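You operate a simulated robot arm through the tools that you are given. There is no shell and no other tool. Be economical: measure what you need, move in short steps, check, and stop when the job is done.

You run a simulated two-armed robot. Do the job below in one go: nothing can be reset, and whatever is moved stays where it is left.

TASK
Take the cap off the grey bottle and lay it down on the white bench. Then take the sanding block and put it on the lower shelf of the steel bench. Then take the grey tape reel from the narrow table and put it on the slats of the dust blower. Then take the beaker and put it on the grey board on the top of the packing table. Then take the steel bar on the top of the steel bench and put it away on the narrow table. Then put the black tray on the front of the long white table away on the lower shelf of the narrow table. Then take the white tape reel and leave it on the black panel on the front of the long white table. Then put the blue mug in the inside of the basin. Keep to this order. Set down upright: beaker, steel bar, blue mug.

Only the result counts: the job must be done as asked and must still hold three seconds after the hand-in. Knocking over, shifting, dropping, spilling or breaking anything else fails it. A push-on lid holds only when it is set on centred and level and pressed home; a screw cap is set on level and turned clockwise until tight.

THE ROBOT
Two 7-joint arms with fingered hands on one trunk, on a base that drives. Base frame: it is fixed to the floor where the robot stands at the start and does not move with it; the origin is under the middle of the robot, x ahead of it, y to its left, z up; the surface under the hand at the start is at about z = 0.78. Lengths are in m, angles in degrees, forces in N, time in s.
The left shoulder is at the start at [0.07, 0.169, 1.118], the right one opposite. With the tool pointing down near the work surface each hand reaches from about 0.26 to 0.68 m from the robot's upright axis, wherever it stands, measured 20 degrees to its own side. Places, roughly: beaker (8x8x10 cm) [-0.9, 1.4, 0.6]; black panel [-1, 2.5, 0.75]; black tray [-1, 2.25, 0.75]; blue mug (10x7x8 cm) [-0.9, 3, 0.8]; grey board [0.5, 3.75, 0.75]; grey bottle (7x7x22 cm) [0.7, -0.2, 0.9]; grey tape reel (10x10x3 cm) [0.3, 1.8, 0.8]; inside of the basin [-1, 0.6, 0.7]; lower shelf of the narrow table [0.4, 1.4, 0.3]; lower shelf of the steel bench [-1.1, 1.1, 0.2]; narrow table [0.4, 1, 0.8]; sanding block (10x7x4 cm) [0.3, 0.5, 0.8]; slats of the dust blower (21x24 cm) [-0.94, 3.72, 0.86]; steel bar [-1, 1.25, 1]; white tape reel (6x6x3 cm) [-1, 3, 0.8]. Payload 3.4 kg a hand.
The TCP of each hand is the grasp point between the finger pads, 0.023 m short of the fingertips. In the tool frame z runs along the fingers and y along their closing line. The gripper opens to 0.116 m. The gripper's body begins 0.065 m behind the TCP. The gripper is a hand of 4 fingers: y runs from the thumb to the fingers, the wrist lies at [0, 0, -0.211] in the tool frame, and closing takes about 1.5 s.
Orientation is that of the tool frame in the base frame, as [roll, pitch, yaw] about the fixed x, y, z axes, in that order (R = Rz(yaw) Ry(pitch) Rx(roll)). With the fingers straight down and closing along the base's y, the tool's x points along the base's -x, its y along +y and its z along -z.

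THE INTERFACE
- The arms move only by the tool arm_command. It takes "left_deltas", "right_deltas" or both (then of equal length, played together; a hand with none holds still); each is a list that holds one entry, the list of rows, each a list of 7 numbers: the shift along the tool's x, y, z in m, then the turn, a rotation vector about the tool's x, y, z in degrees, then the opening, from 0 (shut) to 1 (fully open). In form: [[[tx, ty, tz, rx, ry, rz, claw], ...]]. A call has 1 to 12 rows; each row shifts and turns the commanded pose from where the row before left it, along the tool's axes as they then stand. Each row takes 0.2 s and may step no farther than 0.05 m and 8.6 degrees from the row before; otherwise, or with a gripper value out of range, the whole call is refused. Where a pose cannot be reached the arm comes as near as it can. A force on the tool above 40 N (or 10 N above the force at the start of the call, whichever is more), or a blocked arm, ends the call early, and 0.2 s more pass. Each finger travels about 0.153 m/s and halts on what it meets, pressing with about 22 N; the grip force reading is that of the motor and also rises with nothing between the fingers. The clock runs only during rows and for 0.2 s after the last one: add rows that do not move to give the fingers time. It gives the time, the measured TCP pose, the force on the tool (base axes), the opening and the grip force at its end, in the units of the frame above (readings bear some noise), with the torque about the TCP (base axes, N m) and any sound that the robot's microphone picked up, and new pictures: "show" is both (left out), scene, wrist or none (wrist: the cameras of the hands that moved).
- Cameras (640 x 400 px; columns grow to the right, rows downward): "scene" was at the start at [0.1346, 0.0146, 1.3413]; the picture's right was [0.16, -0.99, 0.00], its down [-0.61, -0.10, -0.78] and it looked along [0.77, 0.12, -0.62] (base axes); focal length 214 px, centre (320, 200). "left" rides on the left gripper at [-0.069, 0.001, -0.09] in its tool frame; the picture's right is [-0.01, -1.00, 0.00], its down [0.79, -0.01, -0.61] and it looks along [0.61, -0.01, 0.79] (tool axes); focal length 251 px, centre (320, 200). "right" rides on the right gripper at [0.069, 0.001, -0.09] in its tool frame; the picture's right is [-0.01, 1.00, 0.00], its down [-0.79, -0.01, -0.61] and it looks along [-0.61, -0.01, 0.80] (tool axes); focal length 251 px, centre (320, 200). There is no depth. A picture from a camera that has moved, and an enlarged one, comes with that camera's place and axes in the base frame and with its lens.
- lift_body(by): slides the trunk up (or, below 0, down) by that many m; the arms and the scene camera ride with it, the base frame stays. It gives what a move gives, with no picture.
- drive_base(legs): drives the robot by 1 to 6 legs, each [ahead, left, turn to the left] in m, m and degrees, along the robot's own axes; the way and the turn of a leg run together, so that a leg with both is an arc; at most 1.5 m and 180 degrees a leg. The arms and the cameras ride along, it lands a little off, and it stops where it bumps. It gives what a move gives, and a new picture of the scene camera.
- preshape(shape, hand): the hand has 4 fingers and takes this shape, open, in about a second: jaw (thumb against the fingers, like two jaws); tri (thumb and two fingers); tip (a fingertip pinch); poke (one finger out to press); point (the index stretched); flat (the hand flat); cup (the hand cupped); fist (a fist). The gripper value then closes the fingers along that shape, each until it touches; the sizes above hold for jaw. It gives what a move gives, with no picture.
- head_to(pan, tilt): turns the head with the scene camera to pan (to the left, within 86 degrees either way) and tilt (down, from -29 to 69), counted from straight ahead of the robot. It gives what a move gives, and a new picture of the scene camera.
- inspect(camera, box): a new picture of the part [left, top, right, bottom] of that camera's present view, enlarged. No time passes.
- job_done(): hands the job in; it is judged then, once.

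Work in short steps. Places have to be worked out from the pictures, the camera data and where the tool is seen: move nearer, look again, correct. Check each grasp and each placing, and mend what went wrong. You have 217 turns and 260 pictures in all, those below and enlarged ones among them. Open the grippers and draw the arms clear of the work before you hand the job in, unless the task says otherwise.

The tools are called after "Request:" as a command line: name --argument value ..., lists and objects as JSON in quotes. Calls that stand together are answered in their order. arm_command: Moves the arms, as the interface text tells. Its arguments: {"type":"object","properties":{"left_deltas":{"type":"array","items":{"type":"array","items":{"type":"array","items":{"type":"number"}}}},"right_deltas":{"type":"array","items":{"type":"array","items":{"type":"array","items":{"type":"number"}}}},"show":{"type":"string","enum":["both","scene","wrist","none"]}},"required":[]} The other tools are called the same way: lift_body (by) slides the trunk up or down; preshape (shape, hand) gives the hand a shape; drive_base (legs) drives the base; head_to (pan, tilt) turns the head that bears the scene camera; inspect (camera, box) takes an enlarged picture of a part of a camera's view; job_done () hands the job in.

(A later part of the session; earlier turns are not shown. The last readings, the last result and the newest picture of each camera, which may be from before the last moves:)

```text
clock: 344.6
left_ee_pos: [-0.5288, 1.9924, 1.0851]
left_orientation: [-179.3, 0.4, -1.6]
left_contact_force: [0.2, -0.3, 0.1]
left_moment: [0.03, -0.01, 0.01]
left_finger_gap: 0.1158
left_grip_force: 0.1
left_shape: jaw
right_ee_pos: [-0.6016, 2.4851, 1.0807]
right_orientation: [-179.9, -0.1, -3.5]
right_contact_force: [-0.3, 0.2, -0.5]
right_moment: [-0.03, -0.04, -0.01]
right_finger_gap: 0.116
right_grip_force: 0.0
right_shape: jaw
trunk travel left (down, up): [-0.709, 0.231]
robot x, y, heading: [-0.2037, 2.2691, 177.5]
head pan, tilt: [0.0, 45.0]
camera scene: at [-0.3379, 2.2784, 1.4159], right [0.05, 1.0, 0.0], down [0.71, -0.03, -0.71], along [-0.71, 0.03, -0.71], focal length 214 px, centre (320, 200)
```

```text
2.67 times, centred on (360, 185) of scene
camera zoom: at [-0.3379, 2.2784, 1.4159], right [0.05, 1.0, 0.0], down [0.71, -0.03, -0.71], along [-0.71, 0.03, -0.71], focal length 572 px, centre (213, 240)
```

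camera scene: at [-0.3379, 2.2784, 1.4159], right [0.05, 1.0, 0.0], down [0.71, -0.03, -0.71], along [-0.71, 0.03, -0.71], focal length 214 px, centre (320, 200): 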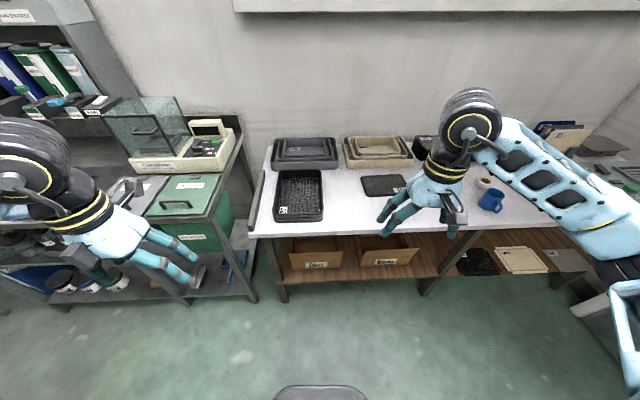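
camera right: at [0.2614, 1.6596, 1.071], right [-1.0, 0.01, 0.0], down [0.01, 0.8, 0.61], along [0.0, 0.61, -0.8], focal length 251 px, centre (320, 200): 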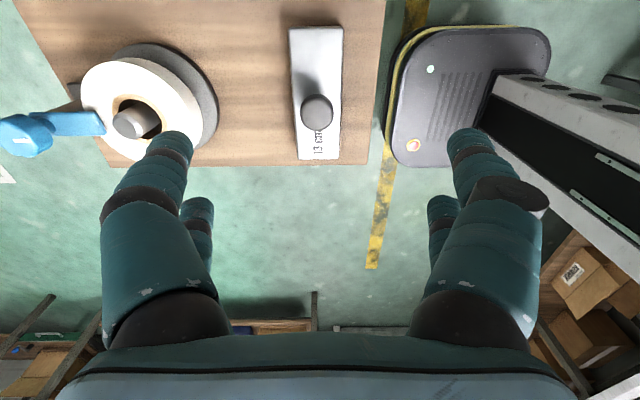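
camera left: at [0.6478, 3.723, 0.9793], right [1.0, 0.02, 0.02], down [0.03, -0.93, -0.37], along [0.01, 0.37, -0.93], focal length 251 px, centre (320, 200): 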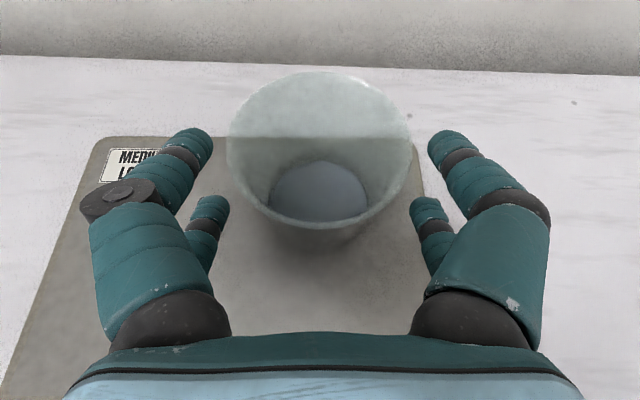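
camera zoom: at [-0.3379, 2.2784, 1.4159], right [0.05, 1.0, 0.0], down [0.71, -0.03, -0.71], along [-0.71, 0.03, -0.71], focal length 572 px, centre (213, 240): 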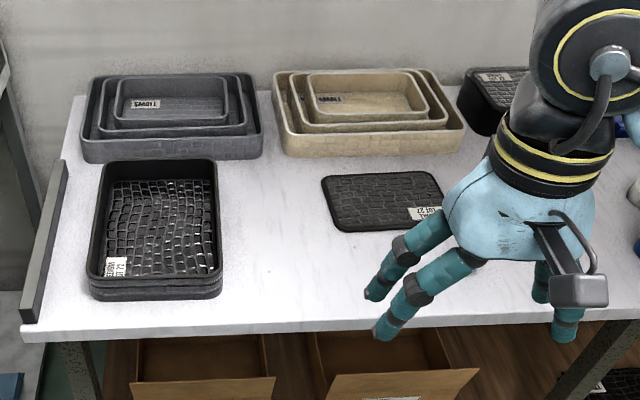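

The black tray (~18×27 cm) is at x −0.86…−1.13, y 2.13…2.31. Before deciding the grasp, look at the narrow table's lower shelf: lower trunk and look back left.

Request:
lift_body --by -0.4

Request:
head_to --pan 86 --tilt 20

```text
clock: 348.4
left_ee_pos: [-0.5285, 1.9935, 0.6845]
left_orientation: [-179.4, 0.2, -1.6]
left_contact_force: [0.8, 0.3, 0.2]
left_moment: [-0.01, -0.02, 0.0]
left_finger_gap: 0.116
left_grip_force: 0.0
left_shape: jaw
right_ee_pos: [-0.6003, 2.4853, 0.6802]
right_orientation: [-180.0, -0.2, -3.5]
right_contact_force: [-0.5, 0.6, 0.1]
right_moment: [-0.01, 0.01, 0.02]
right_finger_gap: 0.116
right_grip_force: 0.0
right_shape: jaw
trunk travel left (down, up): [-0.309, 0.631]
robot x, y, heading: [-0.2075, 2.2696, 177.1]
head pan, tilt: [0.0, 45.0]
```

```text
clock: 350.0
left_ee_pos: [-0.528, 1.9929, 0.6854]
left_orientation: [-179.3, 0.3, -1.6]
left_contact_force: [-0.9, -0.2, -0.4]
left_moment: [0.0, 0.03, 0.0]
left_finger_gap: 0.1161
left_grip_force: 0.0
left_shape: jaw
right_ee_pos: [-0.6014, 2.4865, 0.6809]
right_orientation: [179.9, -0.2, -3.6]
right_contact_force: [0.0, 0.8, 0.2]
right_moment: [0.01, 0.02, -0.02]
right_finger_gap: 0.1158
right_grip_force: 0.1
right_shape: jaw
trunk travel left (down, up): [-0.309, 0.631]
robot x, y, heading: [-0.2072, 2.2681, 177.2]
head pan, tilt: [85.9, 20.0]
camera scene: at [-0.2677, 2.1821, 1.0545], right [-0.99, 0.12, 0.0], down [0.04, 0.34, -0.94], along [-0.11, -0.93, -0.34], focal length 214 px, centre (320, 200)
```

scene: 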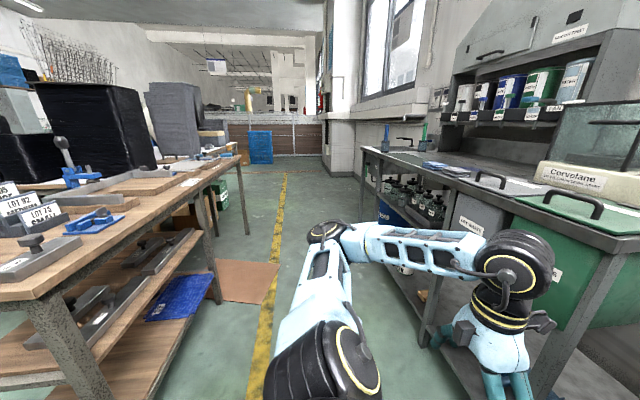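

Request:
inspect --camera "scene" --box '[0, 160, 260, 390]'

```text
1.74 times, centred on (130, 275) of scene
camera zoom: at [-0.2677, 2.1821, 1.0545], right [-0.99, 0.12, 0.0], down [0.04, 0.34, -0.94], along [-0.11, -0.93, -0.34], focal length 373 px, centre (650, 70)
```

zoom: 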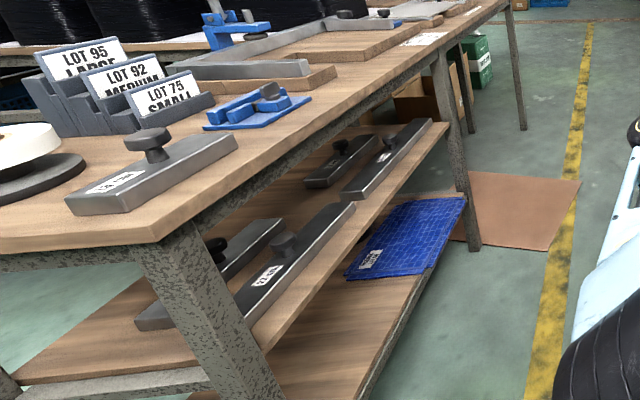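

Lower shelf (z≈0.3, front edge x≈0.17) has free room at y 1.46–1.77; a mid shelf (front x≈0.25, z≈0.5) limits headroom. I'll carry the tray with both hands pinching its side walls. Go to the tray.

Request:
lift_body --by 0.4

Request:
drive_base --legs '[[0.17, 0.04, 2.5]]'

Request:
head_to --pan 0 --tilt 50

```text
clock: 353.8
left_ee_pos: [-0.5292, 1.9935, 1.0845]
left_orientation: [-179.5, 0.3, -1.6]
left_contact_force: [-0.6, 0.7, 0.8]
left_moment: [0.01, -0.02, 0.01]
left_finger_gap: 0.116
left_grip_force: 0.1
left_shape: jaw
right_ee_pos: [-0.6011, 2.4843, 1.0798]
right_orientation: [180.0, -0.2, -3.5]
right_contact_force: [0.2, 0.0, 0.1]
right_moment: [0.02, -0.01, 0.0]
right_finger_gap: 0.1158
right_grip_force: 0.0
right_shape: jaw
trunk travel left (down, up): [-0.709, 0.231]
robot x, y, heading: [-0.2077, 2.2721, 177.1]
head pan, tilt: [85.9, 20.0]
```

```text
clock: 355.3
left_ee_pos: [-0.6883, 1.9441, 1.0863]
left_orientation: [-179.4, 0.3, 0.8]
left_contact_force: [0.3, -0.1, 0.4]
left_moment: [0.03, -0.01, 0.03]
left_finger_gap: 0.1159
left_grip_force: 0.1
left_shape: jaw
right_ee_pos: [-0.7832, 2.4332, 1.0812]
right_orientation: [180.0, 0.0, -1.0]
right_contact_force: [0.5, 0.1, -0.4]
right_moment: [-0.01, 0.02, -0.03]
right_finger_gap: 0.1158
right_grip_force: 0.0
right_shape: jaw
trunk travel left (down, up): [-0.709, 0.231]
robot x, y, heading: [-0.3806, 2.2331, 179.7]
head pan, tilt: [85.9, 20.0]
camera scene: at [-0.4359, 2.1438, 1.4547], right [-1.0, 0.07, 0.0], down [0.02, 0.34, -0.94], along [-0.07, -0.94, -0.34], focal length 214 px, centre (320, 200)
```

scene: 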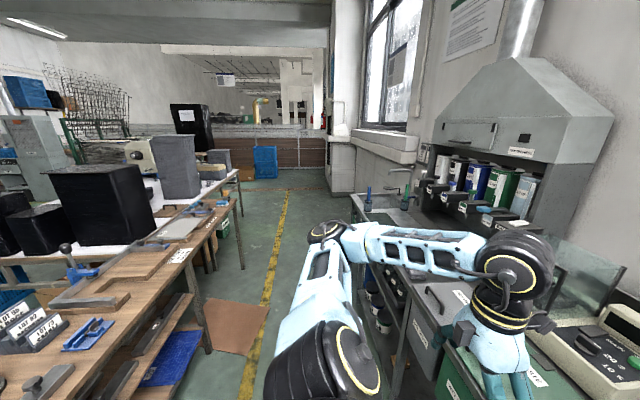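

```text
clock: 356.9
left_ee_pos: [-0.6902, 1.9437, 1.085]
left_orientation: [-179.5, 0.3, 0.8]
left_contact_force: [0.2, -0.1, -0.2]
left_moment: [0.02, -0.01, -0.01]
left_finger_gap: 0.1158
left_grip_force: 0.0
left_shape: jaw
right_ee_pos: [-0.7838, 2.4322, 1.0802]
right_orientation: [180.0, -0.2, -0.9]
right_contact_force: [-1.4, 0.0, 0.1]
right_moment: [0.01, 0.01, 0.01]
right_finger_gap: 0.1157
right_grip_force: 0.1
right_shape: jaw
trunk travel left (down, up): [-0.709, 0.231]
robot x, y, heading: [-0.381, 2.2357, 179.7]
head pan, tilt: [0.0, 50.0]
camera scene: at [-0.5074, 2.2366, 1.409], right [0.0, 1.0, 0.0], down [0.77, 0.0, -0.64], along [-0.64, 0.0, -0.77], focal length 214 px, centre (320, 200)
```

scene: 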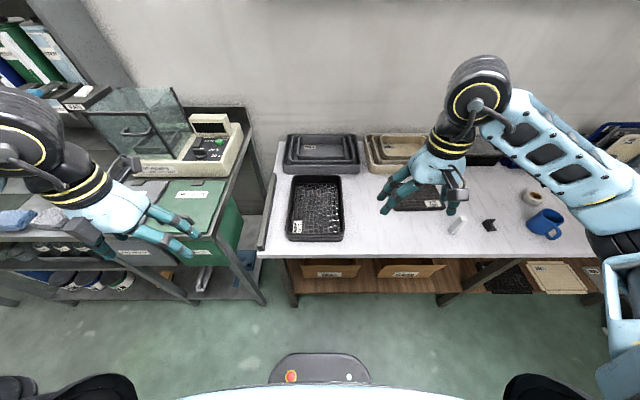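

Request:
inspect --camera "scene" --box '[260, 160, 380, 260]'

```text
4.00 times, centred on (320, 210) of scene
camera zoom: at [-0.5074, 2.2366, 1.409], right [0.0, 1.0, 0.0], down [0.77, 0.0, -0.64], along [-0.64, 0.0, -0.77], focal length 858 px, centre (320, 160)
```

zoom: 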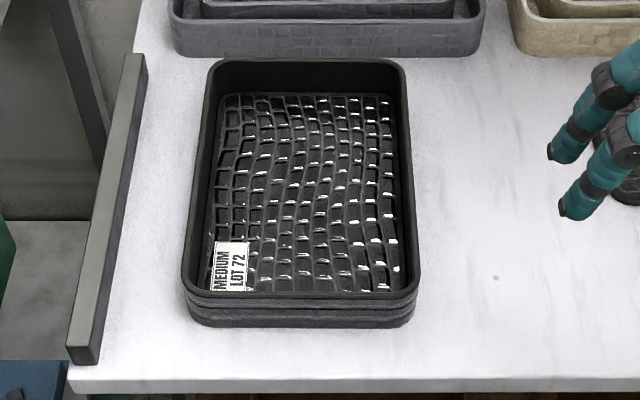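

Tray rim: walls at y≈2.134 and 2.314, rim z≈0.827. Bring both hands above the side walls at x≈−0.95, fingers half-open.

Request:
arm_command --left_deltas '[[[-0.0371, -0.0271, 0.01, 0, 0, 0.2, 0.6], [-0.0371, -0.0271, 0.01, 0, 0, 0.2, 0.6], [-0.0371, -0.0271, 0.01, 0, 0, 0.2, 0.5], [-0.0371, -0.0271, 0.01, 0, 0, 0.2, 0.5], [-0.0371, -0.0271, 0.01, 0, 0, 0, 0.5], [-0.0371, -0.0271, 0.01, 0, 0, 0, 0.5], [-0.0371, -0.0271, 0.01, 0, 0, 0, 0.5]]]' --right_deltas '[[[-0.0237, 0.0169, 0.01, 0, 0, -0.2, 0.6], [-0.0237, 0.0169, 0.01, 0, 0, -0.2, 0.6], [-0.0237, 0.0169, 0.01, 0, 0, -0.2, 0.5], [-0.0237, 0.0169, 0.01, 0, 0, -0.2, 0.5], [-0.0237, 0.0169, 0.01, 0, 0, 0, 0.5], [-0.0237, 0.0169, 0.01, 0, 0, 0, 0.5], [-0.0237, 0.0169, 0.01, 0, 0, 0, 0.5]]]' --show "both"

```text
clock: 358.5
left_ee_pos: [-0.9514, 2.1334, 1.0161]
left_orientation: [-179.5, 0.2, 0.0]
left_contact_force: [-0.1, -0.1, -0.1]
left_moment: [-0.03, 0.01, -0.01]
left_finger_gap: 0.0587
left_grip_force: 0.1
left_shape: jaw
right_ee_pos: [-0.9527, 2.3151, 1.0083]
right_orientation: [180.0, -0.2, -0.2]
right_contact_force: [0.3, -0.3, 1.3]
right_moment: [-0.04, 0.01, 0.01]
right_finger_gap: 0.0584
right_grip_force: 0.0
right_shape: jaw
trunk travel left (down, up): [-0.709, 0.231]
robot x, y, heading: [-0.3771, 2.2337, 180.0]
head pan, tilt: [0.0, 50.0]
camera scene: at [-0.51, 2.2374, 1.4087], right [0.0, 1.0, 0.0], down [0.77, 0.0, -0.64], along [-0.64, 0.0, -0.77], focal length 214 px, centre (320, 200)
camera right: at [-0.8839, 2.3143, 1.099], right [-0.01, -1.0, 0.0], down [-0.8, 0.01, 0.6], along [-0.6, 0.01, -0.8], focal length 251 px, centre (320, 200)
camera left: at [-1.0192, 2.1309, 1.1059], right [-0.01, 1.0, 0.01], down [0.8, 0.0, 0.6], along [0.6, 0.01, -0.8], focal length 251 px, centre (320, 200)
```

scene: 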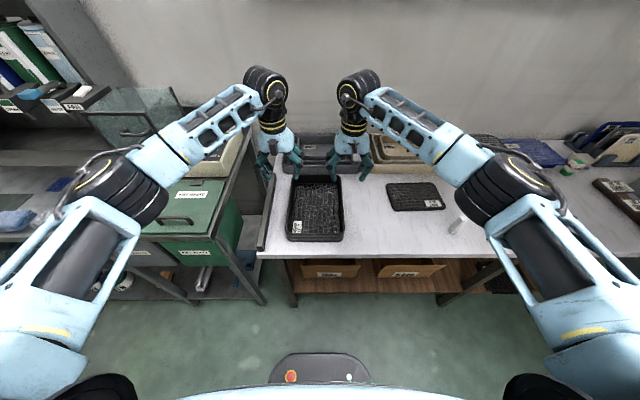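
right: 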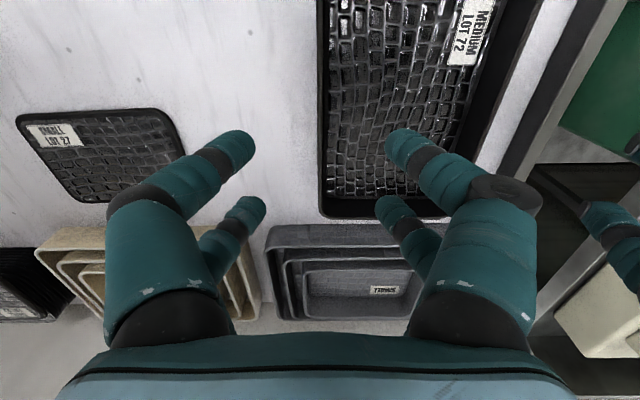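
left: 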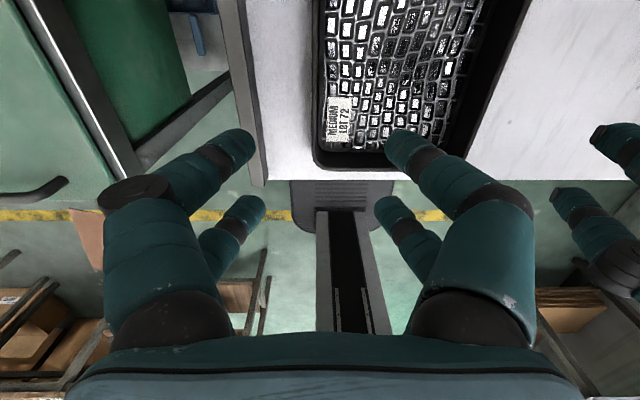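

Both hands line up with the walls (right needs −6 mm). Descend to just above rim level and look.

Request:
arm_command --left_deltas '[[[0, 0, 0.04, 0, 0, 0, 0.5], [0, 0, 0.04, 0, 0, 0, 0.5], [0, 0, 0.04, 0, 0, 0, 0.5], [0, 0, 0.03, 0, 0, 0, 0.5], [0, 0, 0.016, 0, 0, 0, 0.5]]]' --right_deltas '[[[0, 0.006, 0.04, 0, 0, 0, 0.5], [0, 0, 0.04, 0, 0, 0, 0.5], [0, 0, 0.04, 0, 0, 0, 0.5], [0, 0, 0.03, 0, 0, 0, 0.5], [0, 0, 0.008, 0, 0, 0, 0.5]]]' --show "both"

```text
clock: 359.7
left_ee_pos: [-0.9517, 2.1326, 0.8519]
left_orientation: [-179.4, 0.2, 0.0]
left_contact_force: [0.6, 0.0, 0.6]
left_moment: [0.01, 0.01, 0.0]
left_finger_gap: 0.0585
left_grip_force: 0.2
left_shape: jaw
right_ee_pos: [-0.9511, 2.3099, 0.8512]
right_orientation: [180.0, -0.2, -0.4]
right_contact_force: [-0.3, 0.4, 0.3]
right_moment: [-0.02, 0.03, 0.0]
right_finger_gap: 0.0584
right_grip_force: 0.1
right_shape: jaw
trunk travel left (down, up): [-0.709, 0.231]
robot x, y, heading: [-0.3765, 2.2339, 179.9]
head pan, tilt: [0.0, 50.0]
camera scene: at [-0.5076, 2.237, 1.409], right [0.0, 1.0, 0.0], down [0.77, 0.0, -0.64], along [-0.64, 0.0, -0.77], focal length 214 px, centre (320, 200)
camera right: at [-0.8818, 2.3083, 0.941], right [-0.01, -1.0, 0.0], down [-0.8, 0.01, 0.6], along [-0.6, 0.01, -0.8], focal length 251 px, centre (320, 200)
camera left: at [-1.0197, 2.1309, 0.942], right [-0.01, 1.0, 0.01], down [0.8, 0.0, 0.6], along [0.6, 0.01, -0.8], focal length 251 px, centre (320, 200)
```

scene: 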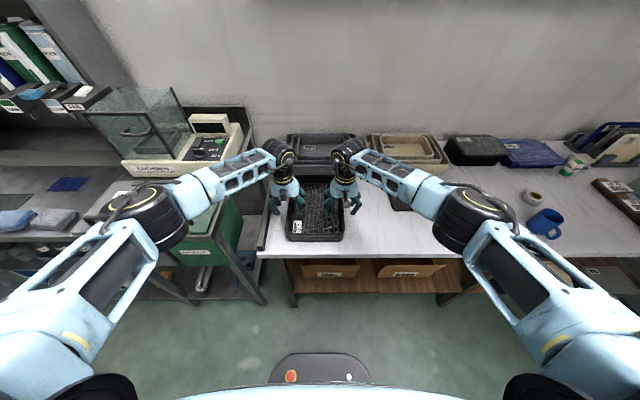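
right: 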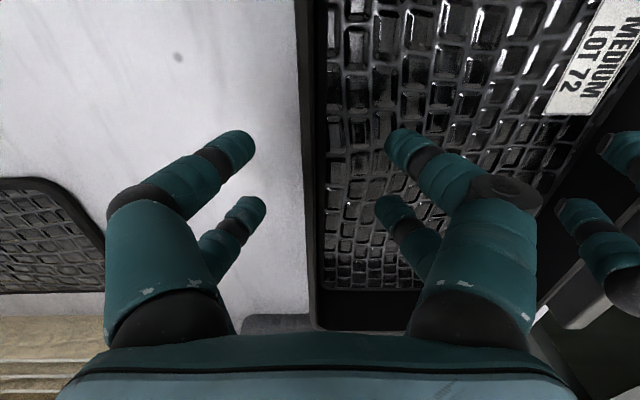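
left: 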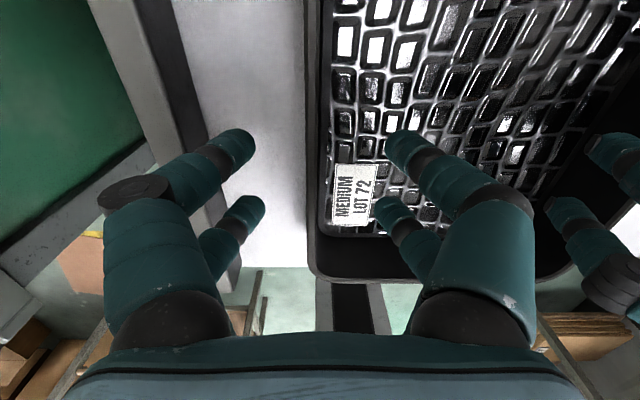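

Both straddle the walls. Descend 2 cm and close both hands gently.

Request:
arm_command --left_deltas '[[[0, 0, 0.01, 0, 0, 0, 0.5], [0, 0, 0.008, 0, 0, 0, 0.5], [0, 0, 0, 0, 0, 0, 0.25], [0, 0, 0, 0, 0, 0, 0.1], [0, 0, 0, 0, 0, 0, 0], [0, 0, 0, 0, 0, 0, 0], [0, 0, 0, 0, 0, 0, 0]]]' --right_deltas '[[[0, -0.002, 0.01, 0, 0, 0, 0.5], [0, 0, 0.008, 0, 0, 0, 0.5], [0, 0, 0, 0, 0, 0, 0.25], [0, 0, 0, 0, 0, 0, 0.1], [0, 0, 0, 0, 0, 0, 0], [0, 0, 0, 0, 0, 0, 0], [0, 0, 0, 0, 0, 0, 0]]]' --show "wrist"

```text
clock: 361.3
left_ee_pos: [-0.9522, 2.1336, 0.8341]
left_orientation: [-179.5, 0.4, 0.0]
left_contact_force: [0.7, -1.6, -0.4]
left_moment: [-0.02, 0.01, 0.0]
left_finger_gap: 0.0002
left_grip_force: 21.9
left_shape: jaw
right_ee_pos: [-0.9504, 2.3102, 0.8336]
right_orientation: [-180.0, -0.3, -0.2]
right_contact_force: [0.3, 1.2, -0.4]
right_moment: [0.02, -0.02, -0.02]
right_finger_gap: 0.0037
right_grip_force: 22.1
right_shape: jaw
trunk travel left (down, up): [-0.709, 0.231]
robot x, y, heading: [-0.3782, 2.24, 180.0]
head pan, tilt: [0.0, 50.0]
camera right: at [-0.8815, 2.3098, 0.9235], right [-0.01, -1.0, 0.0], down [-0.8, 0.01, 0.6], along [-0.6, 0.01, -0.8], focal length 251 px, centre (320, 200)
camera left: at [-1.0195, 2.1309, 0.924], right [-0.01, 1.0, 0.01], down [0.8, 0.0, 0.6], along [0.6, 0.01, -0.8], focal length 251 px, centre (320, 200)
```

right: 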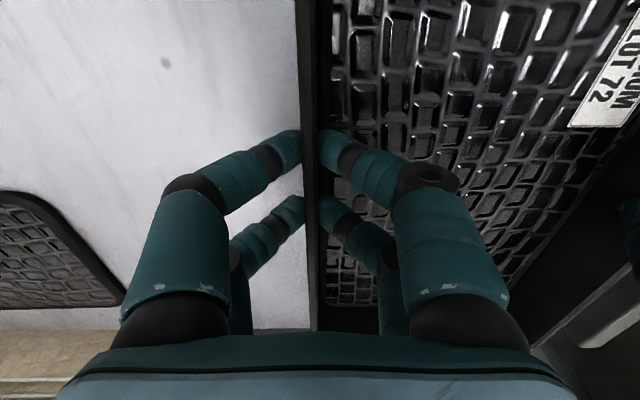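
left: 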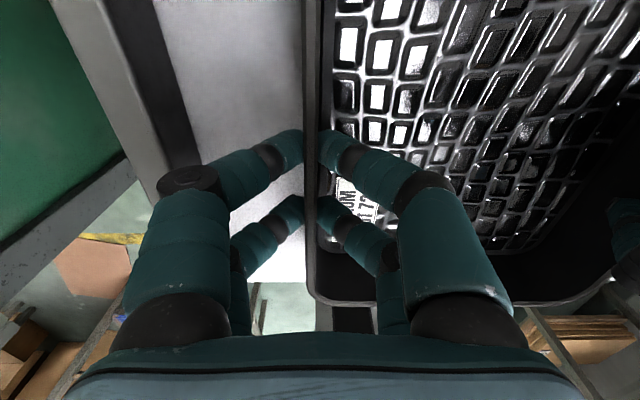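

Both pinch the walls. Lift together 3 cm slowly and check.

Request:
arm_command --left_deltas '[[[0, 0, -0.01, 0, 0, 0, 0], [0, 0, -0.01, 0, 0, 0, 0], [0, 0, -0.02, 0, 0, 0, 0]]]' --right_deltas '[[[0, 0, -0.01, 0, 0, 0, 0], [0, 0, -0.01, 0, 0, 0, 0], [0, 0, -0.02, 0, 0, 0, 0]]]' --show "both"

```text
clock: 362.1
left_ee_pos: [-0.9519, 2.1341, 0.8751]
left_orientation: [-179.3, 0.3, -0.1]
left_contact_force: [1.4, 2.3, -0.4]
left_moment: [0.07, -0.03, 0.0]
left_finger_gap: 0.0004
left_grip_force: 21.8
left_shape: jaw
right_ee_pos: [-0.9494, 2.3121, 0.8741]
right_orientation: [-180.0, -0.2, -0.2]
right_contact_force: [-0.1, -2.8, -0.4]
right_moment: [-0.03, -0.03, -0.01]
right_finger_gap: 0.0035
right_grip_force: 22.1
right_shape: jaw
trunk travel left (down, up): [-0.709, 0.231]
robot x, y, heading: [-0.3817, 2.2323, 179.6]
head pan, tilt: [0.0, 50.0]
camera scene: at [-0.5073, 2.2367, 1.4089], right [0.0, 1.0, 0.0], down [0.77, 0.0, -0.64], along [-0.64, 0.0, -0.77], focal length 214 px, centre (320, 200)
camera right: at [-0.8815, 2.3112, 0.9648], right [-0.01, -1.0, 0.0], down [-0.8, 0.01, 0.6], along [-0.6, 0.01, -0.8], focal length 251 px, centre (320, 200)
camera left: at [-1.0196, 2.1318, 0.9648], right [-0.01, 1.0, 0.01], down [0.8, 0.0, 0.6], along [0.6, 0.01, -0.8], focal length 251 px, centre (320, 200)
```

scene: 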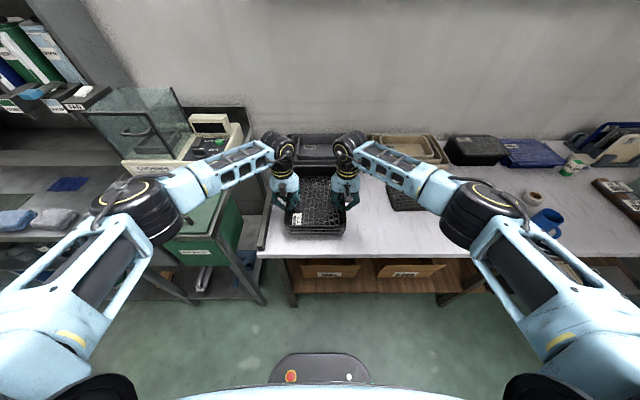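
right: 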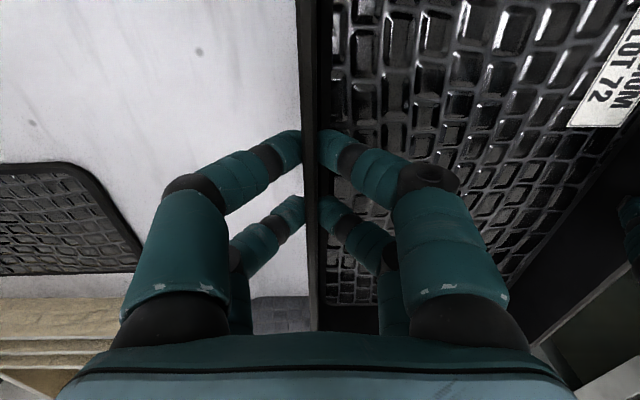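
left: 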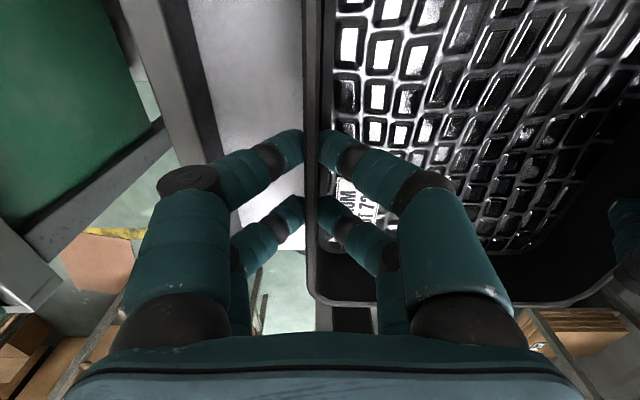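

The tray lifts fine and is light. Raise and draw it back toward the robot.

Request:
arm_command --left_deltas '[[[0, 0, -0.04, 0, 0, 0, 0], [0, 0, -0.04, 0, 0, 0, 0], [0, 0, -0.04, 0, 0, 0, 0], [0.04, 0, -0.01, 0, 0, 0, 0], [0.04, 0, 0, 0, 0, 0, 0], [0.04, 0, 0, 0, 0, 0, 0], [0.04, 0, 0, 0, 0, 0, 0], [0.03, 0, 0, 0, 0, 0, 0]]]' --right_deltas '[[[0, 0, -0.04, 0, 0, 0, 0], [0, 0, -0.04, 0, 0, 0, 0], [0, 0, -0.04, 0, 0, 0, 0], [0.04, 0, -0.01, 0, 0, 0, 0], [0.04, 0, 0, 0, 0, 0, 0], [0.04, 0, 0, 0, 0, 0, 0], [0.04, 0, 0, 0, 0, 0, 0], [0.03, 0, 0, 0, 0, 0, 0]]]' --show "scene"

```text
clock: 363.9
left_ee_pos: [-0.7617, 2.1316, 1.0038]
left_orientation: [-179.4, 0.4, 0.0]
left_contact_force: [-1.2, -2.5, -0.5]
left_moment: [-0.04, 0.0, 0.1]
left_finger_gap: 0.0
left_grip_force: 21.7
left_shape: jaw
right_ee_pos: [-0.7607, 2.3089, 1.0039]
right_orientation: [180.0, -0.1, -0.3]
right_contact_force: [0.9, 2.4, -1.8]
right_moment: [0.08, 0.0, 0.1]
right_finger_gap: 0.0034
right_grip_force: 21.7
right_shape: jaw
trunk travel left (down, up): [-0.709, 0.231]
robot x, y, heading: [-0.3801, 2.2337, 179.9]
head pan, tilt: [0.0, 50.0]
camera scene: at [-0.5065, 2.2365, 1.4091], right [0.0, 1.0, 0.0], down [0.77, 0.0, -0.64], along [-0.64, 0.0, -0.77], focal length 214 px, centre (320, 200)
```

scene: 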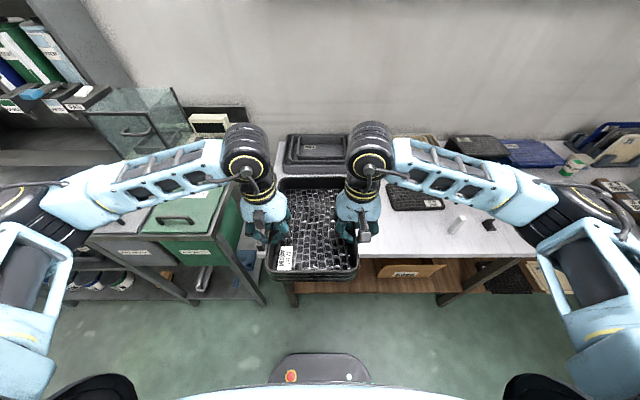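

Back off, turn around, and slide to the lower-shelf spot, staying clear of the table edge.

Request:
drive_base --legs '[[-0.12, 0, 0], [0, 0, -180], [-0.16, 0, 0], [0, -0.61, 0]]'

```text
clock: 376.4
left_ee_pos: [-0.0044, 1.7623, 1.0018]
left_orientation: [-179.5, 0.4, -175.7]
left_contact_force: [0.4, 7.4, -0.5]
left_moment: [0.09, 0.07, 0.08]
left_finger_gap: 0.0
left_grip_force: 22.3
left_shape: jaw
right_ee_pos: [0.0085, 1.5853, 1.0032]
right_orientation: [-180.0, -0.2, -175.9]
right_contact_force: [-0.4, -6.7, 0.1]
right_moment: [-0.15, 0.04, 0.05]
right_finger_gap: 0.0033
right_grip_force: 21.9
right_shape: jaw
trunk travel left (down, up): [-0.709, 0.231]
robot x, y, heading: [-0.3793, 1.6296, 3.9]
head pan, tilt: [0.0, 50.0]
camera scene: at [-0.2524, 1.6412, 1.4089], right [0.07, -1.0, 0.0], down [-0.76, -0.05, -0.64], along [0.64, 0.04, -0.77], focal length 214 px, centre (320, 200)
```

scene: 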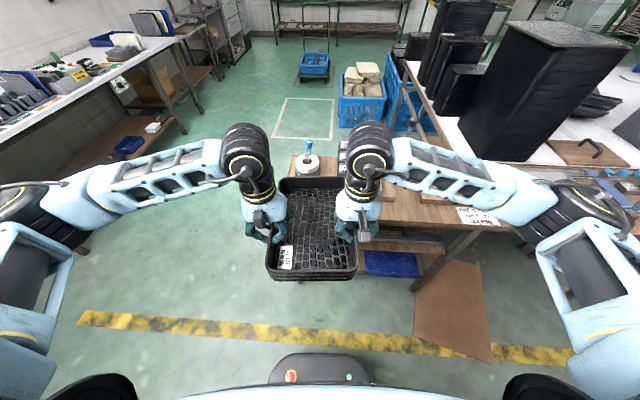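

Straighten heading and lower the trunk in two strokes.

Request:
drive_base --legs '[[-0.04, -0.02, -3.9]]'

Request:
lift_body --by -0.4

Request:
lift_body --by -0.17

Request:
head_to --pan 0 --tilt 30

```text
clock: 377.2
left_ee_pos: [-0.0318, 1.7187, 1.0001]
left_orientation: [-179.3, 0.0, -179.5]
left_contact_force: [0.3, 2.6, -1.4]
left_moment: [0.06, 0.04, 0.05]
left_finger_gap: 0.0
left_grip_force: 21.9
left_shape: jaw
right_ee_pos: [-0.0307, 1.5399, 1.003]
right_orientation: [-179.9, -0.4, -179.8]
right_contact_force: [-0.2, -2.5, -1.5]
right_moment: [-0.06, 0.07, 0.01]
right_finger_gap: 0.0033
right_grip_force: 21.5
right_shape: jaw
trunk travel left (down, up): [-0.709, 0.231]
robot x, y, heading: [-0.4173, 1.6062, 0.4]
head pan, tilt: [0.0, 50.0]
camera scene: at [-0.2868, 1.614, 1.4084], right [0.0, -1.0, 0.0], down [-0.77, 0.0, -0.64], along [0.64, 0.0, -0.77], focal length 214 px, centre (320, 200)
```

scene: 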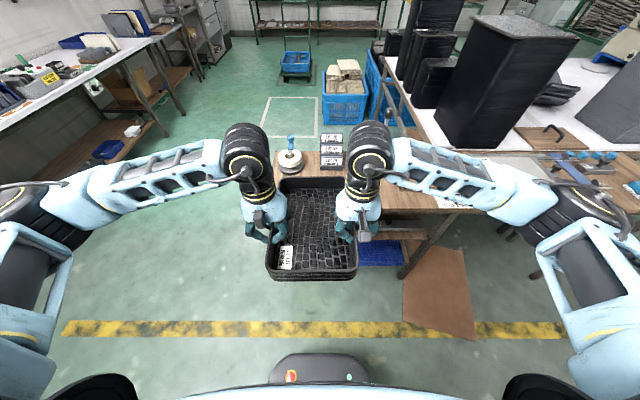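

```text
clock: 381.1
left_ee_pos: [-0.0346, 1.7159, 0.6023]
left_orientation: [-179.4, 0.4, -179.5]
left_contact_force: [-0.4, 3.3, -1.4]
left_moment: [0.03, 0.05, 0.02]
left_finger_gap: 0.0002
left_grip_force: 22.3
left_shape: jaw
right_ee_pos: [-0.033, 1.5373, 0.6041]
right_orientation: [-180.0, -0.1, -179.8]
right_contact_force: [-0.8, -2.3, -1.4]
right_moment: [-0.03, 0.08, 0.02]
right_finger_gap: 0.0035
right_grip_force: 22.1
right_shape: jaw
trunk travel left (down, up): [-0.309, 0.631]
robot x, y, heading: [-0.4181, 1.6065, 0.1]
head pan, tilt: [0.0, 50.0]
```

```text
clock: 383.0
left_ee_pos: [-0.0354, 1.7157, 0.4316]
left_orientation: [-179.4, 0.3, -179.5]
left_contact_force: [-0.1, 1.7, -0.8]
left_moment: [0.05, 0.07, 0.02]
left_finger_gap: 0.0
left_grip_force: 21.9
left_shape: jaw
right_ee_pos: [-0.0344, 1.5386, 0.4333]
right_orientation: [-179.9, -0.2, -179.7]
right_contact_force: [-1.0, -2.5, -0.5]
right_moment: [-0.03, 0.05, 0.0]
right_finger_gap: 0.0033
right_grip_force: 22.2
right_shape: jaw
trunk travel left (down, up): [-0.139, 0.801]
robot x, y, heading: [-0.4184, 1.6086, 0.4]
head pan, tilt: [0.0, 50.0]
```

```text
clock: 383.8
left_ee_pos: [-0.0348, 1.7158, 0.4329]
left_orientation: [-179.3, 0.3, -179.5]
left_contact_force: [-0.2, 1.7, -0.5]
left_moment: [0.04, 0.07, 0.07]
left_finger_gap: 0.0001
left_grip_force: 21.7
left_shape: jaw
right_ee_pos: [-0.0332, 1.5393, 0.433]
right_orientation: [-179.9, -0.1, -179.8]
right_contact_force: [-0.1, -2.6, -1.9]
right_moment: [-0.05, 0.02, 0.03]
right_finger_gap: 0.0033
right_grip_force: 21.9
right_shape: jaw
trunk travel left (down, up): [-0.139, 0.801]
robot x, y, heading: [-0.4154, 1.6068, 0.1]
head pan, tilt: [0.0, 30.0]
camera scene: at [-0.2775, 1.6112, 0.8684], right [0.0, -1.0, 0.0], down [-0.5, 0.0, -0.87], along [0.87, 0.0, -0.5], focal length 214 px, centre (320, 200)
```

scene: 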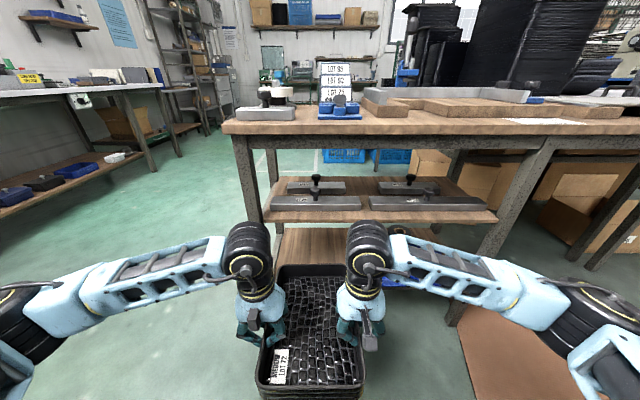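

Zoom on the shelf edges to judge how far the hands can go in.

Request:
inspect --camera "scene" --box '[220, 160, 440, 300]'

Request:
inspect --camera "left" --box '[0, 0, 640, 400]'

```text
2.86 times, centred on (330, 230) of scene
camera zoom: at [-0.2775, 1.6112, 0.8684], right [0.0, -1.0, 0.0], down [-0.5, 0.0, -0.87], along [0.87, 0.0, -0.5], focal length 613 px, centre (291, 114)
```

zoom: 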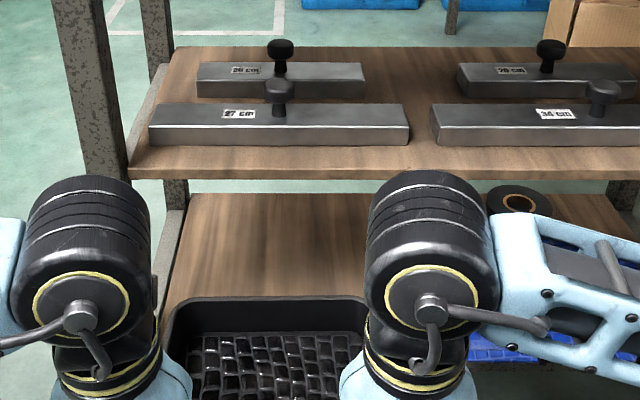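

```text
1.00 times, centred on (320, 200) of left (not enlarged: the box is as wide or as high as the picture)
camera zoom: at [0.0336, 1.7169, 0.5223], right [0.02, -1.0, 0.01], down [-0.8, -0.01, 0.6], along [-0.6, -0.02, -0.8], focal length 251 px, centre (320, 200)
```

zoom: 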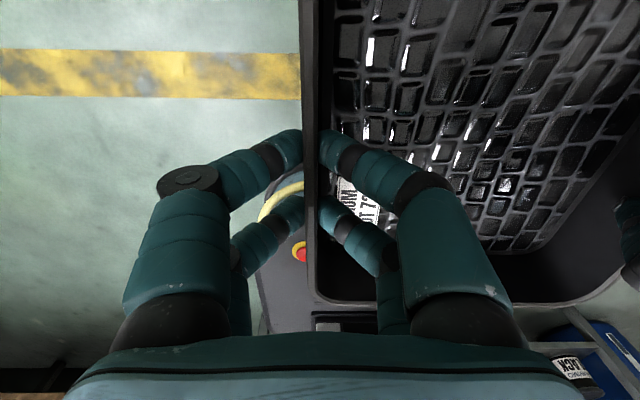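

Triangulating: mid-shelf front (0.266, z 0.49), lower shelf z≈0.25, front x≈0.20. Lower further, then drive in 0.2 m.

Request:
lift_body --by -0.095

Request:
drive_base --legs '[[0.2, 0, 0]]'

Request:
inspect --camera "left" --box '[0, 0, 640, 400]'

```text
clock: 385.1
left_ee_pos: [-0.0359, 1.7162, 0.3382]
left_orientation: [-179.4, 0.2, -179.5]
left_contact_force: [0.8, 2.6, -0.3]
left_moment: [0.08, 0.07, 0.05]
left_finger_gap: 0.0
left_grip_force: 21.8
left_shape: jaw
right_ee_pos: [-0.0338, 1.5388, 0.3385]
right_orientation: [-179.9, -0.2, -179.8]
right_contact_force: [-0.3, -2.3, -1.5]
right_moment: [-0.09, 0.06, 0.05]
right_finger_gap: 0.0033
right_grip_force: 22.0
right_shape: jaw
trunk travel left (down, up): [-0.044, 0.896]
robot x, y, heading: [-0.4163, 1.6088, 0.3]
head pan, tilt: [0.0, 30.0]
```

```text
clock: 386.7
left_ee_pos: [0.1664, 1.7147, 0.3371]
left_orientation: [-179.4, 0.3, -179.7]
left_contact_force: [-0.1, 3.2, -0.8]
left_moment: [0.04, 0.0, 0.05]
left_finger_gap: 0.0
left_grip_force: 22.1
left_shape: jaw
right_ee_pos: [0.1674, 1.5378, 0.339]
right_orientation: [180.0, -0.2, 179.9]
right_contact_force: [-0.6, -3.4, -0.8]
right_moment: [-0.08, 0.06, 0.03]
right_finger_gap: 0.0035
right_grip_force: 21.9
right_shape: jaw
trunk travel left (down, up): [-0.044, 0.896]
robot x, y, heading: [-0.2171, 1.6089, -0.1]
head pan, tilt: [0.0, 30.0]
camera scene: at [-0.0764, 1.6111, 0.7734], right [0.0, -1.0, 0.0], down [-0.5, 0.0, -0.87], along [0.87, 0.0, -0.5], focal length 214 px, centre (320, 200)
```

scene: 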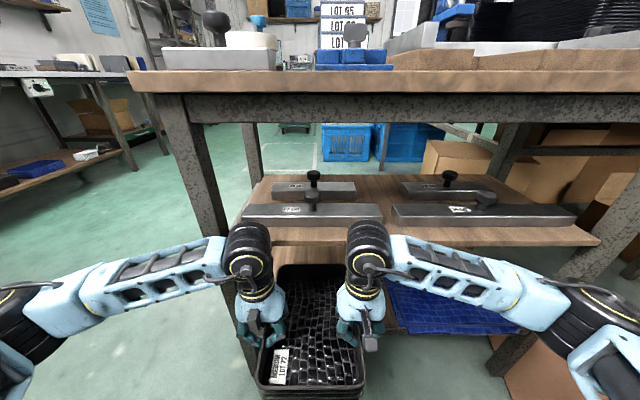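

```text
1.00 times, centred on (320, 200) of left (not enlarged: the box is as wide or as high as the picture)
camera zoom: at [0.235, 1.716, 0.4273], right [0.01, -1.0, 0.01], down [-0.8, -0.01, 0.6], along [-0.6, -0.02, -0.8], focal length 251 px, centre (320, 200)
```

zoom: 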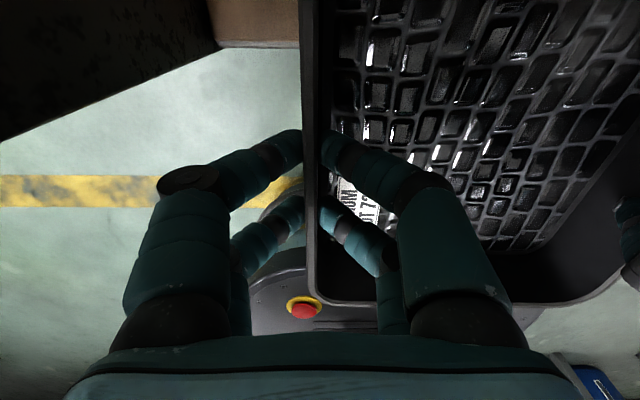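

Shift both hands 3 cm right (away from the leg), forward 4 cm, then lower together to contact.

Request:
arm_command --left_deltas '[[[0, -0.015, 0, 0, 0, 0, 0], [0, -0.015, 0, 0, 0, 0, 0], [-0.02, 0, 0, 0, 0, 0, 0], [-0.02, 0, 0, 0, 0, 0, 0], [0, 0, 0.015, 0, 0, 0, 0], [0, 0, 0.01, 0, 0, 0, 0], [0, 0, 0.005, 0, 0, 0, 0]]]' --right_deltas '[[[0, -0.015, 0, 0, 0, 0, 0], [0, -0.015, 0, 0, 0, 0, 0], [-0.02, 0, 0, 0, 0, 0, 0], [-0.02, 0, 0, 0, 0, 0, 0], [0, 0, 0.015, 0, 0, 0, 0], [0, 0, 0.01, 0, 0, 0, 0], [0, 0, 0.005, 0, 0, 0, 0]]]' --show "both"

```text
clock: 388.5
left_ee_pos: [0.19, 1.6838, 0.32]
left_orientation: [-179.1, 1.9, 179.7]
left_contact_force: [0.8, 23.3, -1.9]
left_moment: [0.39, -0.02, 0.07]
left_finger_gap: 0.0
left_grip_force: 22.0
left_shape: jaw
right_ee_pos: [0.1899, 1.5108, 0.3232]
right_orientation: [179.7, 1.8, -178.9]
right_contact_force: [0.0, -22.0, -0.9]
right_moment: [-0.48, 0.03, -0.06]
right_finger_gap: 0.0045
right_grip_force: 21.6
right_shape: jaw
trunk travel left (down, up): [-0.044, 0.896]
robot x, y, heading: [-0.2294, 1.6087, 0.1]
head pan, tilt: [0.0, 30.0]
stopped in row 7 (right hand): the arm was blocked; the commanded pose is now the measured one
camera scene: at [-0.1135, 1.6114, 0.7788], right [0.0, -1.0, 0.0], down [-0.47, 0.0, -0.88], along [0.88, 0.0, -0.47], focal length 214 px, centre (320, 200)
camera right: at [0.119, 1.5102, 0.4112], right [-0.01, 1.0, 0.01], down [0.78, 0.0, 0.63], along [0.63, 0.01, -0.78], focal length 251 px, centre (320, 200)
camera left: at [0.2566, 1.6839, 0.4106], right [0.0, -1.0, 0.02], down [-0.81, 0.01, 0.58], along [-0.58, -0.01, -0.81], focal length 251 px, centre (320, 200)
```

scene: 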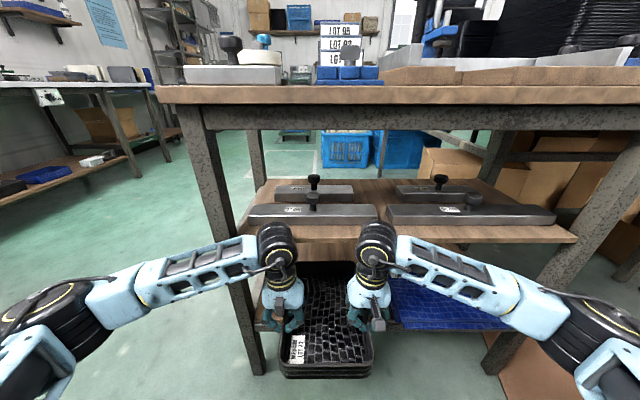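
right: 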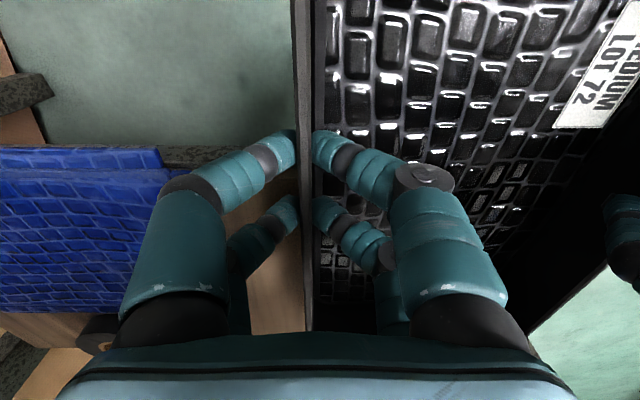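
left: 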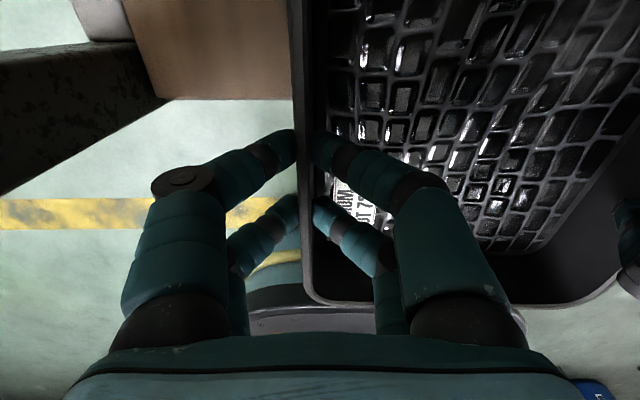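

The wrists met the mid-shelf edge. Back both off 1.5 cm and relax the squeeze; the tray is light, so I'll then walk the grips toward its near end one hand at a time.

Request:
arm_command --left_deltas '[[[0.008, 0.002, 0, 0, 0, 0, 0], [0.012, 0.002, 0, 0, 0, 0, 0], [0, 0, 0, 0, 0, 0, 0]]]' --right_deltas '[[[0.008, -0.002, 0, 0, 0, 0, 0], [0.012, -0.002, 0, 0, 0, 0, 0], [0, 0, 0, 0, 0, 0, 0]]]' --show "none"

```text
clock: 389.1
left_ee_pos: [0.1874, 1.6848, 0.3114]
left_orientation: [-178.6, 0.9, -179.9]
left_contact_force: [-6.9, 2.0, 29.5]
left_moment: [0.13, -0.33, 0.08]
left_finger_gap: 0.0008
left_grip_force: 22.5
left_shape: jaw
right_ee_pos: [0.1861, 1.5078, 0.3116]
right_orientation: [179.3, 0.5, -179.2]
right_contact_force: [-0.5, -0.2, 8.1]
right_moment: [-0.02, -0.55, 0.0]
right_finger_gap: 0.0036
right_grip_force: 21.7
right_shape: jaw
trunk travel left (down, up): [-0.044, 0.896]
robot x, y, heading: [-0.2197, 1.6075, 0.1]
head pan, tilt: [0.0, 30.0]
stopped in row 3 (left hand): the force on the tool passed its limit at 47 N (the readings are from after the stop); the commanded pose is now the measured one
```

The tray is touching the shelf (z≈0.257). Now walk the right hand 5 cm toward the near end while the left holds.

Request:
arm_command --left_deltas '[[[0, 0, -0.003, 0, 0, 0, 0], [0, 0, 0, 0, 0, 0, 0], [0, 0, 0, 0, 0, 0, 0], [0, 0, 0, 0, 0, 0, 0], [0, 0, 0, 0, 0, 0, 0], [0, 0, 0, 0, 0, 0, 0], [0, 0, 0, 0, 0, 0, 0], [0, 0, 0, 0, 0, 0, 0]]]' --right_deltas '[[[0, 0, -0.003, 0, 0, 0, 0.3], [0, 0, 0, 0, 0, 0, 0.3], [0.017, 0, 0, 0, 0, 0, 0.3], [0.017, 0, 0, 0, 0, 0, 0.3], [0.016, 0, 0, 0, 0, 0, 0.3], [0, 0, 0, 0, 0, 0, 0], [0, 0, 0, 0, 0, 0, 0], [0, 0, 0, 0, 0, 0, 0]]]' --show "both"

```text
clock: 390.9
left_ee_pos: [0.1868, 1.6866, 0.3113]
left_orientation: [-178.6, 0.5, 179.9]
left_contact_force: [4.2, 0.8, 11.9]
left_moment: [0.09, -0.51, 0.0]
left_finger_gap: 0.0007
left_grip_force: 22.0
left_shape: jaw
right_ee_pos: [0.1374, 1.5053, 0.3133]
right_orientation: [179.4, 0.3, -179.3]
right_contact_force: [0.2, -0.5, -0.8]
right_moment: [0.0, 0.01, -0.01]
right_finger_gap: 0.0021
right_grip_force: 21.8
right_shape: jaw
trunk travel left (down, up): [-0.044, 0.896]
robot x, y, heading: [-0.2169, 1.6135, -0.2]
head pan, tilt: [0.0, 30.0]
camera scene: at [-0.0841, 1.6114, 0.7741], right [0.0, -1.0, 0.0], down [-0.49, 0.0, -0.87], along [0.87, 0.0, -0.49], focal length 214 px, centre (320, 200)
camera right: at [0.0682, 1.5057, 0.4042], right [0.0, 1.0, 0.01], down [0.79, 0.0, 0.61], along [0.61, 0.01, -0.79], focal length 251 px, centre (320, 200)
camera left: at [0.2546, 1.6879, 0.4018], right [0.01, -1.0, 0.02], down [-0.8, 0.01, 0.6], along [-0.6, -0.02, -0.8], focal length 251 px, centre (320, 200)
```

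scene: 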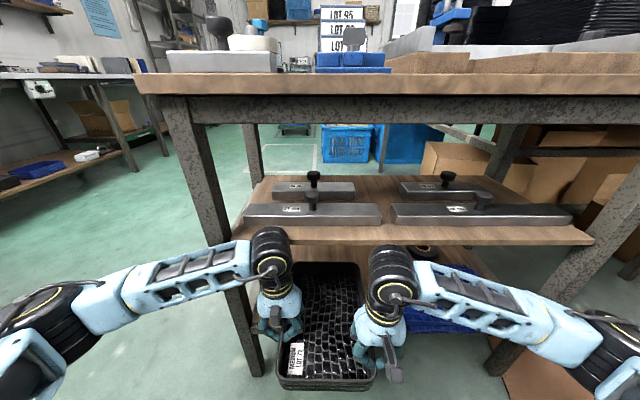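
right: 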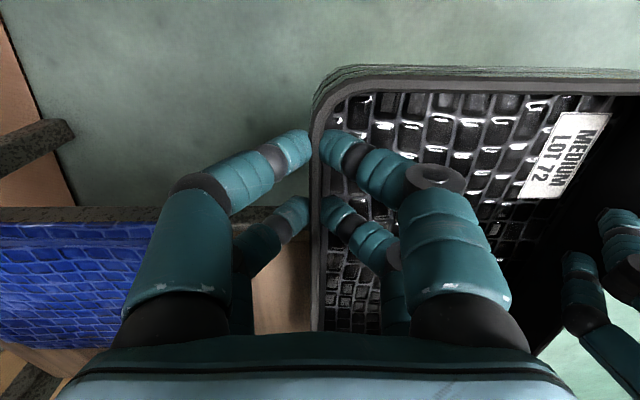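
left: 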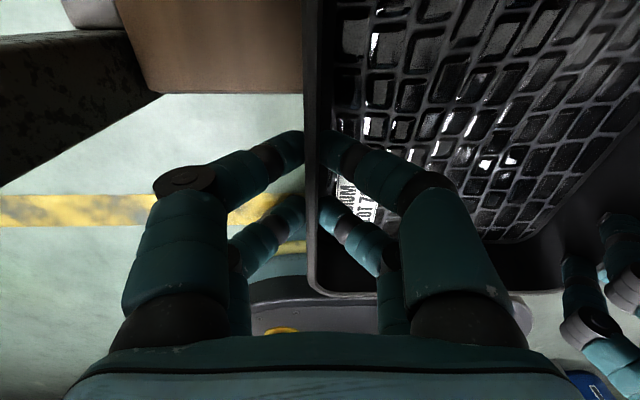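

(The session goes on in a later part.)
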